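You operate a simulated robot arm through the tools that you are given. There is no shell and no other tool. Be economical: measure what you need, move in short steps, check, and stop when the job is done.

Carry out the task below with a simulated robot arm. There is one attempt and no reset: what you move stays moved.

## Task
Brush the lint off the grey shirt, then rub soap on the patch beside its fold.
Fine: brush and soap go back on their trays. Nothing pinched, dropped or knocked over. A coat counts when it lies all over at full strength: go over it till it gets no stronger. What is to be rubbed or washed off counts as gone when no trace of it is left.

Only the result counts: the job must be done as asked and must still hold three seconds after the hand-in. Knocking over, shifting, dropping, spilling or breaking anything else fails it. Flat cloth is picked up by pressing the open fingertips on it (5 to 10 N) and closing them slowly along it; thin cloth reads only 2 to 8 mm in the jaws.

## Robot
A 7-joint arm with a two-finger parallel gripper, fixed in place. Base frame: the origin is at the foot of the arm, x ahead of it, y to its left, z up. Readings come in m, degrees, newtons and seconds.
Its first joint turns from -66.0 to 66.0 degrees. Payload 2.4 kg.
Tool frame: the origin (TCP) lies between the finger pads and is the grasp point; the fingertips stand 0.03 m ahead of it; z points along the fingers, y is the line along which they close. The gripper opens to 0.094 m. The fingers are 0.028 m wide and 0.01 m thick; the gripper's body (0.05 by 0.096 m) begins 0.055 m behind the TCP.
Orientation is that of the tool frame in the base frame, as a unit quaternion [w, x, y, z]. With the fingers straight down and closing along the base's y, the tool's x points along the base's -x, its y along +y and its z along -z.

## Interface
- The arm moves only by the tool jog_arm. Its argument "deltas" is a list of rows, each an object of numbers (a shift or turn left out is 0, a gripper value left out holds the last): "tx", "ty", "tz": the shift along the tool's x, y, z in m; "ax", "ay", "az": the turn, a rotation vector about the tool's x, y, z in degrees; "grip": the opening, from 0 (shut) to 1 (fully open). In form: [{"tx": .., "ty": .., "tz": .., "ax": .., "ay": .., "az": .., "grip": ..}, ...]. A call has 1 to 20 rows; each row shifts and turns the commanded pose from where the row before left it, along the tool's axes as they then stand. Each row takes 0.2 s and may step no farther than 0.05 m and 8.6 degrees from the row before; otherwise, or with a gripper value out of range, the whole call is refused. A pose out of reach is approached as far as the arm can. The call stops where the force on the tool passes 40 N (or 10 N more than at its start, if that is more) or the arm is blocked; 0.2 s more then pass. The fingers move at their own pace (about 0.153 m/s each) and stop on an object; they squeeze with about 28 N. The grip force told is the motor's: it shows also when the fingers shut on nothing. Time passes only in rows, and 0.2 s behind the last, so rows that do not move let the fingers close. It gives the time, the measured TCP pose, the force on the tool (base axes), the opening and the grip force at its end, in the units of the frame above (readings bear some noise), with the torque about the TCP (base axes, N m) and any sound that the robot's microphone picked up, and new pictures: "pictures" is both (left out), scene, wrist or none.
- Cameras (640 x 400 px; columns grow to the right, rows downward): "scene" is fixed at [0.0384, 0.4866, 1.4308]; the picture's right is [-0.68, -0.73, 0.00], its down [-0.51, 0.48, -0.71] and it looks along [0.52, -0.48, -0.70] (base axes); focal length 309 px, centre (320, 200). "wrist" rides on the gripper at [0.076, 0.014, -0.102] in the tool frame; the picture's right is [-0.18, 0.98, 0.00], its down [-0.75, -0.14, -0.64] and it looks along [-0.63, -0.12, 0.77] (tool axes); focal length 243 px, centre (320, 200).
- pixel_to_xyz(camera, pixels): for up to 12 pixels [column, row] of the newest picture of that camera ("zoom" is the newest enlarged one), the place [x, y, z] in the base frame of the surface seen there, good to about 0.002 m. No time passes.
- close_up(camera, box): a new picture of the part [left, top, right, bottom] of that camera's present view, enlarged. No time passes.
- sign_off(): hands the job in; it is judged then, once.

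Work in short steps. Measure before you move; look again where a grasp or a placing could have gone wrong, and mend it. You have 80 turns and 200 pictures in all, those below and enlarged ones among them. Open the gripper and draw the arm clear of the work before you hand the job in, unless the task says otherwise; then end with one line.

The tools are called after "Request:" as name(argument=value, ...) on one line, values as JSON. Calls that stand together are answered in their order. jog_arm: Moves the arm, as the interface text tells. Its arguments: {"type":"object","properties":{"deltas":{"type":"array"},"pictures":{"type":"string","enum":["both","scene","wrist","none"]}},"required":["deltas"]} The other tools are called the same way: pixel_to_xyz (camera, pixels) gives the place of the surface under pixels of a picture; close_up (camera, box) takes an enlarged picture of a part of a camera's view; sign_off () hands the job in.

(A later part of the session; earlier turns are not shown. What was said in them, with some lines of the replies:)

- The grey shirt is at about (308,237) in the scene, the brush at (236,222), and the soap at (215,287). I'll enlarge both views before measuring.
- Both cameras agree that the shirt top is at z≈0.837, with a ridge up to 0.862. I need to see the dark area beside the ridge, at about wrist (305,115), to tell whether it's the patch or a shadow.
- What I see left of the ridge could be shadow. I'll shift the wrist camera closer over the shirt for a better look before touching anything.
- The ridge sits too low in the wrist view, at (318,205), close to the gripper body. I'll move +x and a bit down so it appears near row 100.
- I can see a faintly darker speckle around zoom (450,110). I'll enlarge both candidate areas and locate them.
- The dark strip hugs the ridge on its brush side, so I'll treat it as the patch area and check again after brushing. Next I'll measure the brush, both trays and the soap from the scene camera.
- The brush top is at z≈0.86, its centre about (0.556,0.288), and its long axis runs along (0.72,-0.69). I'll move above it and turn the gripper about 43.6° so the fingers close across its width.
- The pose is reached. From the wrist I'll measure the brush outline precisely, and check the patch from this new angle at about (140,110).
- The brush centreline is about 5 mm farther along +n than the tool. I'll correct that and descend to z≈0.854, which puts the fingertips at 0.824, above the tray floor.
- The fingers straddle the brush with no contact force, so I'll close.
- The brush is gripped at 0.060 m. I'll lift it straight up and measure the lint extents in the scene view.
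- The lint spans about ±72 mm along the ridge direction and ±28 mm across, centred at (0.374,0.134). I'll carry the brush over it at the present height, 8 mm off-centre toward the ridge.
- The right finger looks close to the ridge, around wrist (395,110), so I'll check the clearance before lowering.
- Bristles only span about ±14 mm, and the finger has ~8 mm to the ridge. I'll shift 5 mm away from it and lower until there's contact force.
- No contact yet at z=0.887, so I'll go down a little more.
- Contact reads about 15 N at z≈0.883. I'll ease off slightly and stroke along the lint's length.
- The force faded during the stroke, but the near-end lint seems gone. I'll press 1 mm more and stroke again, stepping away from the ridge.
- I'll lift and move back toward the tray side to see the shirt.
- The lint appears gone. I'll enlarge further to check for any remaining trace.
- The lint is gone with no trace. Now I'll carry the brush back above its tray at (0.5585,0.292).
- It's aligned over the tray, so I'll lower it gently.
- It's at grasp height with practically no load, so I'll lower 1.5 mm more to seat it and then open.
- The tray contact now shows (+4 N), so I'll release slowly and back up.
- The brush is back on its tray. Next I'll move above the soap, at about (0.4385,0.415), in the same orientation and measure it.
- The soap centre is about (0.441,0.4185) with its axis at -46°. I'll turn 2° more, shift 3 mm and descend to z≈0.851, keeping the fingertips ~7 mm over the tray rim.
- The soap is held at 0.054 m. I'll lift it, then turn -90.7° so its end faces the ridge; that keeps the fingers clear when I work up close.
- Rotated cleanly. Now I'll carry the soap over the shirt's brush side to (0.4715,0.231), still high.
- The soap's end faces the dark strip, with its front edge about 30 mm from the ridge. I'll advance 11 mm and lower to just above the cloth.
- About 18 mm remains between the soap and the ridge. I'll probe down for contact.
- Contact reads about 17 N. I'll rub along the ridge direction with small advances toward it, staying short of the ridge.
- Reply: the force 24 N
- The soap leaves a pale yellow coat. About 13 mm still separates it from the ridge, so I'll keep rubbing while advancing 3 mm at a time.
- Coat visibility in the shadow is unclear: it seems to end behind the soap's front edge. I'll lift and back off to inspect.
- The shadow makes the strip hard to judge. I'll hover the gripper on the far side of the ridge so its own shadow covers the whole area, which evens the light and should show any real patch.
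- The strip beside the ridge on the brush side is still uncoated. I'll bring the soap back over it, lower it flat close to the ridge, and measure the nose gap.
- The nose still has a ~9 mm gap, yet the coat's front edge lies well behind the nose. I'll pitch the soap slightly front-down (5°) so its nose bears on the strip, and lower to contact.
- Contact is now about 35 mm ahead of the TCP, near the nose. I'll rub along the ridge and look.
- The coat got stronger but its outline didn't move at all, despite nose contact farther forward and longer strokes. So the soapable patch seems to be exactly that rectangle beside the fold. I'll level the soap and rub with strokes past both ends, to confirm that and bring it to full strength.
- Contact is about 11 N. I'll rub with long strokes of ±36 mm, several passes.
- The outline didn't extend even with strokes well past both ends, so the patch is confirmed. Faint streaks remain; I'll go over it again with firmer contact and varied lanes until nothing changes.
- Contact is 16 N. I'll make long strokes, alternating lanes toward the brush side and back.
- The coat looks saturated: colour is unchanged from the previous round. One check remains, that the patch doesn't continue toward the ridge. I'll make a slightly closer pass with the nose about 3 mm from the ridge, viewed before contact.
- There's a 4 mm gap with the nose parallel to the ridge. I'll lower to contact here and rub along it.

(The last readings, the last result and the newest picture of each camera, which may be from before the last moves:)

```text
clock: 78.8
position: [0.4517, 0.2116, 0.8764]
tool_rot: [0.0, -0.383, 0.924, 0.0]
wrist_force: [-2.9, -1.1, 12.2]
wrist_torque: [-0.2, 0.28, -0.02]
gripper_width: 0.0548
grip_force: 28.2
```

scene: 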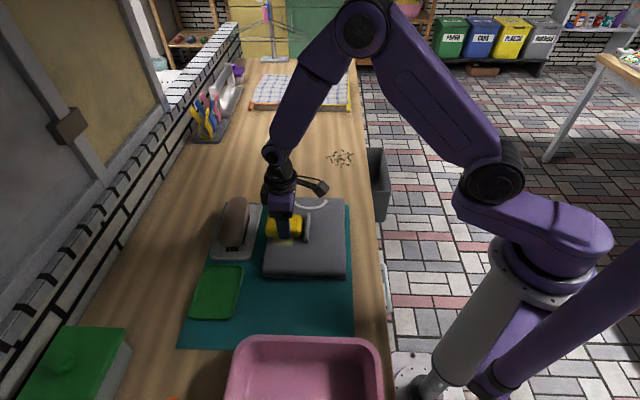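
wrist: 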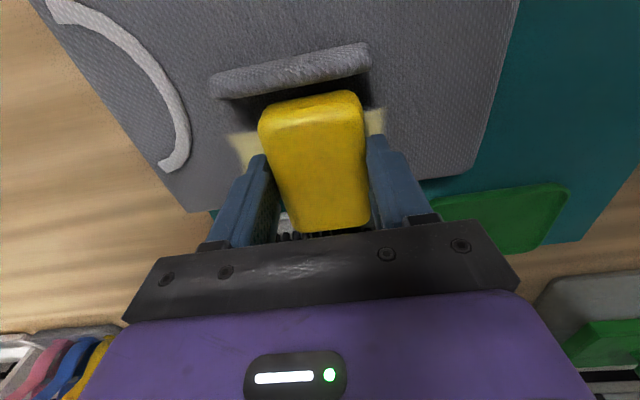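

Request:
jog_arm(deltas=[{"ty": 0.015}, {"ty": 0.012}, {"ty": -0.018}, {"ty": -0.018}, {"ty": -0.018}, {"ty": 0.018}, {"ty": 0.018}, {"ty": 0.018}, {"ty": -0.018}, {"ty": -0.009}, {}], pictures="none")

Request:
jog_arm(deltas=[{"tz": -0.02}, {"tz": -0.03, "tx": -0.03}, {"tx": -0.04}, {"tx": -0.01}, {}], pictures="both")

Request:
close_up(camera="scene", box=[268, 210, 302, 250])

Request:
close_up(camera="scene", box=[290, 212, 314, 246])

```text
clock: 81.2
position: [0.4503, 0.2114, 0.8763]
tool_rot: [-0.001, -0.383, 0.924, -0.001]
wrist_force: [-4.7, 4.4, 9.5]
wrist_torque: [0.32, -0.04, 0.12]
gripper_width: 0.0543
grip_force: 27.5
```

```text
clock: 82.4
position: [0.5084, 0.2677, 0.9266]
tool_rot: [0.001, -0.383, 0.924, 0.0]
wrist_force: [-1.1, 0.1, -1.2]
wrist_torque: [-0.01, -0.01, 0.0]
gripper_width: 0.0541
grip_force: 28.0
```

scene: 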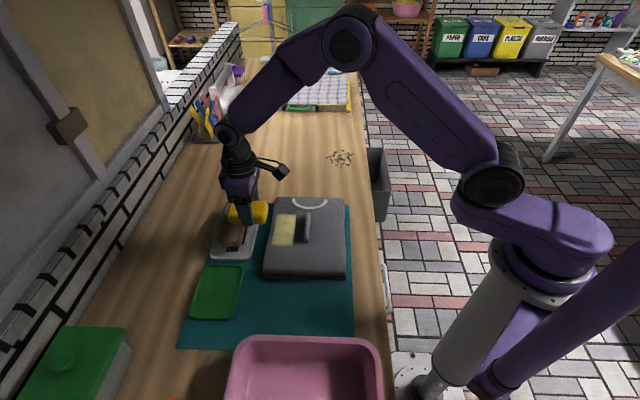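
wrist: 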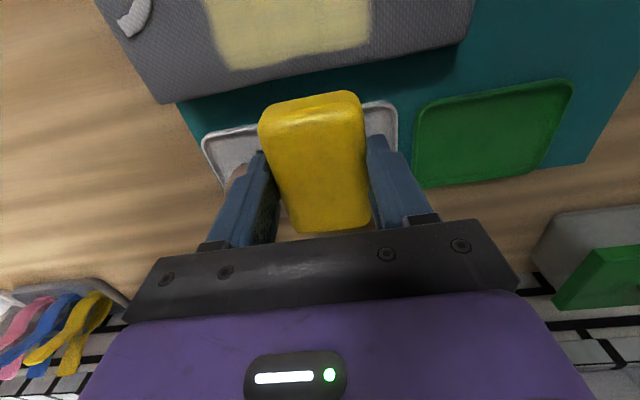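

```text
10.00 times, centred on (285, 230) of scene
```

zoom: 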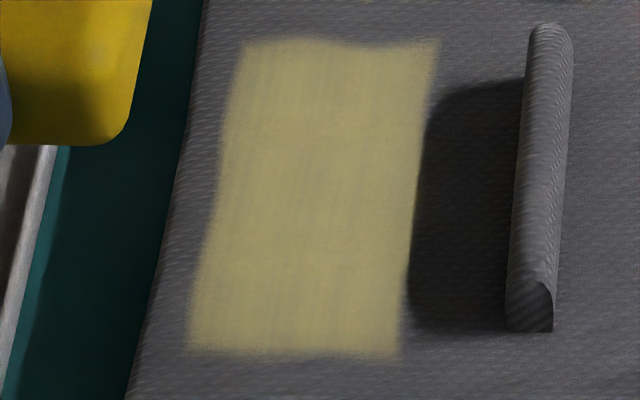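

```text
11.76 times, centred on (302, 229) of scene
```

zoom: 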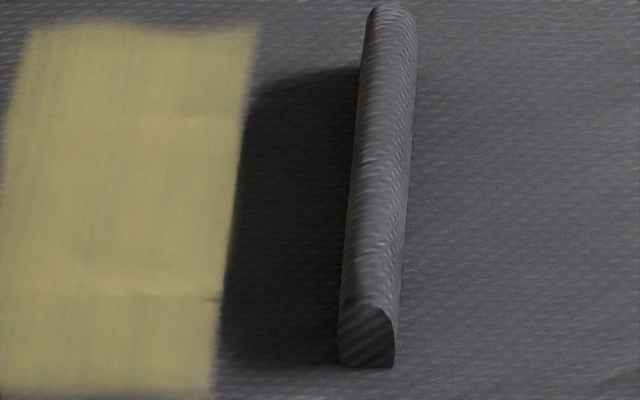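

The coat's outline and colour are unchanged, so the patch is fully coated at full strength. Now I'll bring the soap back over its tray and rotate it to its original heading.

Request:
jog_arm(deltas=[{"tz": -0.02}, {"tx": -0.0148, "ty": 0.038}, {"tx": -0.0148, "ty": 0.038}, {"tx": -0.0148, "ty": 0.038}, {"tx": -0.0148, "ty": 0.0381}, {"az": 8.25}, {"az": 8.25}, {"az": 8.25}, {"az": 8.25}, {"az": 8.25}, {"az": 8.25}, {"az": 8.25}, {"az": 8.25}, {"az": 8.25}, {"az": 8.25}, {"az": 8.2}, {}], pictures="both")

```text
clock: 86.0
position: [0.4415, 0.4173, 0.947]
tool_rot: [0.0, 0.388, 0.922, 0.0]
wrist_force: [0.6, 0.1, -1.7]
wrist_torque: [0.01, 0.03, 0.02]
gripper_width: 0.0545
grip_force: 28.2
```

scene: 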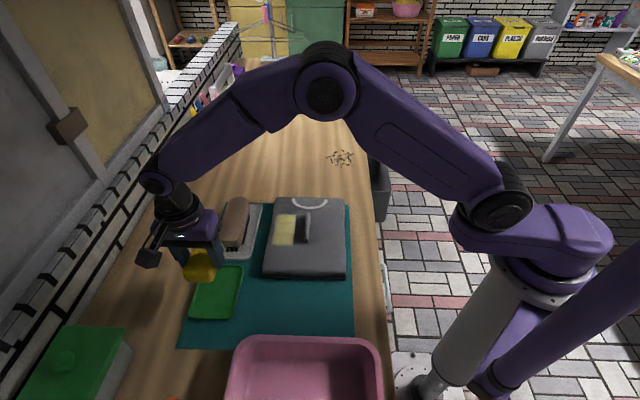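
wrist: 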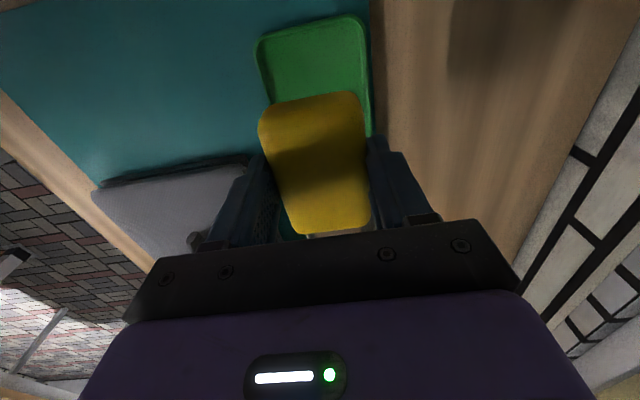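

Position and heading match the pick-up pose, so I'll lower to just above the tray.

Request:
jog_arm(deltas=[{"tz": 0.04}, {"tz": 0.035}, {"tz": 0.015}, {"tz": 0.004}, {}, {"tz": 0.001}, {}], pictures="none")

```text
clock: 87.6
position: [0.4417, 0.4169, 0.8514]
tool_rot: [0.0, 0.388, 0.922, 0.001]
wrist_force: [-0.3, 0.2, -2.8]
wrist_torque: [-0.01, -0.03, 0.0]
gripper_width: 0.0546
grip_force: 28.1
```

Request:
jog_arm(deltas=[{"tz": 0.001}, {}, {"tz": 0.001}, {}], pictures="none")

```text
clock: 88.6
position: [0.4413, 0.4177, 0.8497]
tool_rot: [0.0, 0.387, 0.922, 0.0]
wrist_force: [-0.1, 0.7, -2.0]
wrist_torque: [-0.03, 0.01, 0.01]
gripper_width: 0.0546
grip_force: 28.9
```

Request:
jog_arm(deltas=[{"tz": 0.001}, {}], pictures="none")

Request:
jog_arm(deltas=[{"tz": 0.0007}, {}], pictures="wrist")

```text
clock: 89.2
position: [0.4414, 0.4187, 0.8474]
tool_rot: [0.0, 0.388, 0.922, 0.0]
wrist_force: [0.5, -0.4, -1.4]
wrist_torque: [0.01, 0.01, 0.01]
gripper_width: 0.0543
grip_force: 28.3
```

```text
clock: 89.8
position: [0.4427, 0.4176, 0.848]
tool_rot: [0.0, 0.388, 0.922, 0.0]
wrist_force: [0.4, -0.7, -1.1]
wrist_torque: [0.01, -0.03, -0.02]
gripper_width: 0.0543
grip_force: 28.2
```

wrist: 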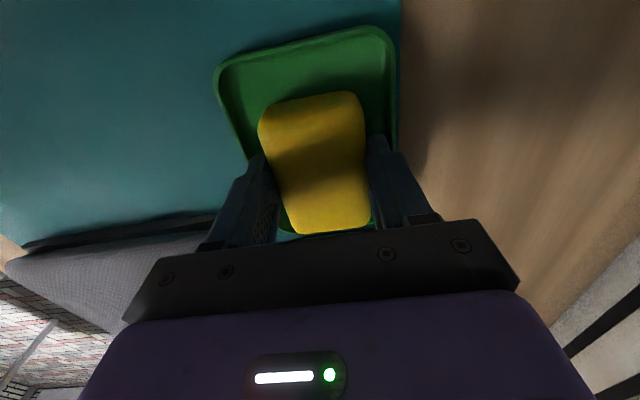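

No contact yet: the soap has slid up slightly in the grip. I'll continue in 1 mm steps; the fingertips are at about 0.818 and still clear of the rim and floor.

Request:
jog_arm(deltas=[{"tz": 0.001}, {}], pictures="none")

```text
clock: 90.4
position: [0.442, 0.4177, 0.8473]
tool_rot: [0.0, 0.387, 0.922, 0.001]
wrist_force: [-2.0, -1.6, 9.3]
wrist_torque: [-0.11, 0.11, 0.0]
gripper_width: 0.0544
grip_force: 28.2
```

The soap is seated (+9 N). I'll ease up a touch, open and rise.

Request:
jog_arm(deltas=[{"tz": -0.0005}, {"grip": 0.65}, {"grip": 0.8}, {"grip": 1.0}, {}, {"tz": -0.02}, {"tz": -0.04}, {"tz": -0.04}, {"tz": -0.04}, {"tz": -0.04}, {}], pictures="both")

Request:
close_up(camera="scene", box=[180, 195, 360, 325])

```text
clock: 92.8
position: [0.443, 0.419, 1.0276]
tool_rot: [0.0, 0.388, 0.922, 0.0]
wrist_force: [0.0, -0.6, -0.4]
wrist_torque: [0.0, -0.03, -0.01]
gripper_width: 0.0939
grip_force: 0.0
```

scene: 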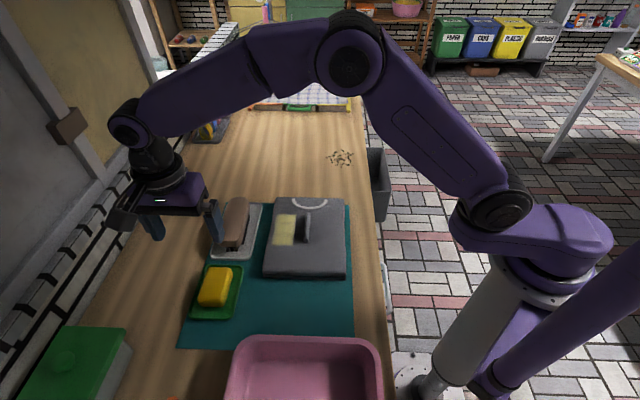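
wrist: 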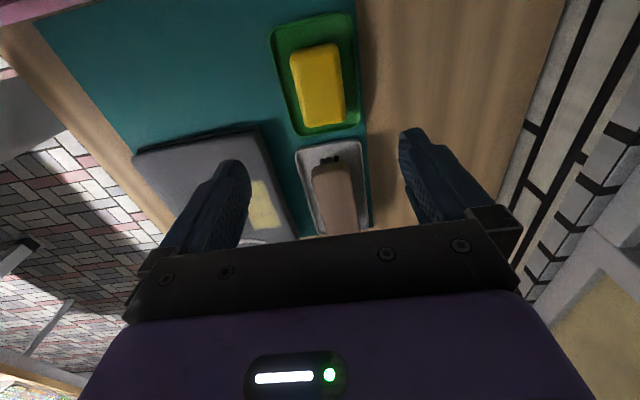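

```text
3.08 times, centred on (270, 260) of scene
```

zoom: 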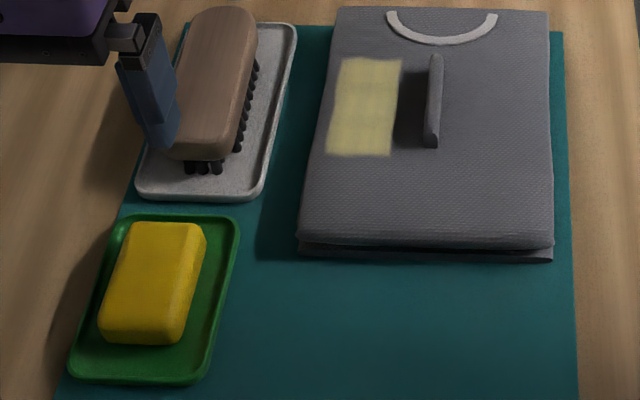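

The brush and soap rest on their trays, the lint is gone, the patch is evenly coated and the fold still stands. The arm is clear with the gripper open, so I'm handing in.

Request:
sign_off()

```text
The job is handed in.
```

I brushed all the lint off the shirt, soaped the patch beside the fold until it got no stronger, and put the brush and soap back on their trays. The patch wasn't marked, so I took it to be the rectangle where the soap took, because its outline stayed put however far I rubbed past it.
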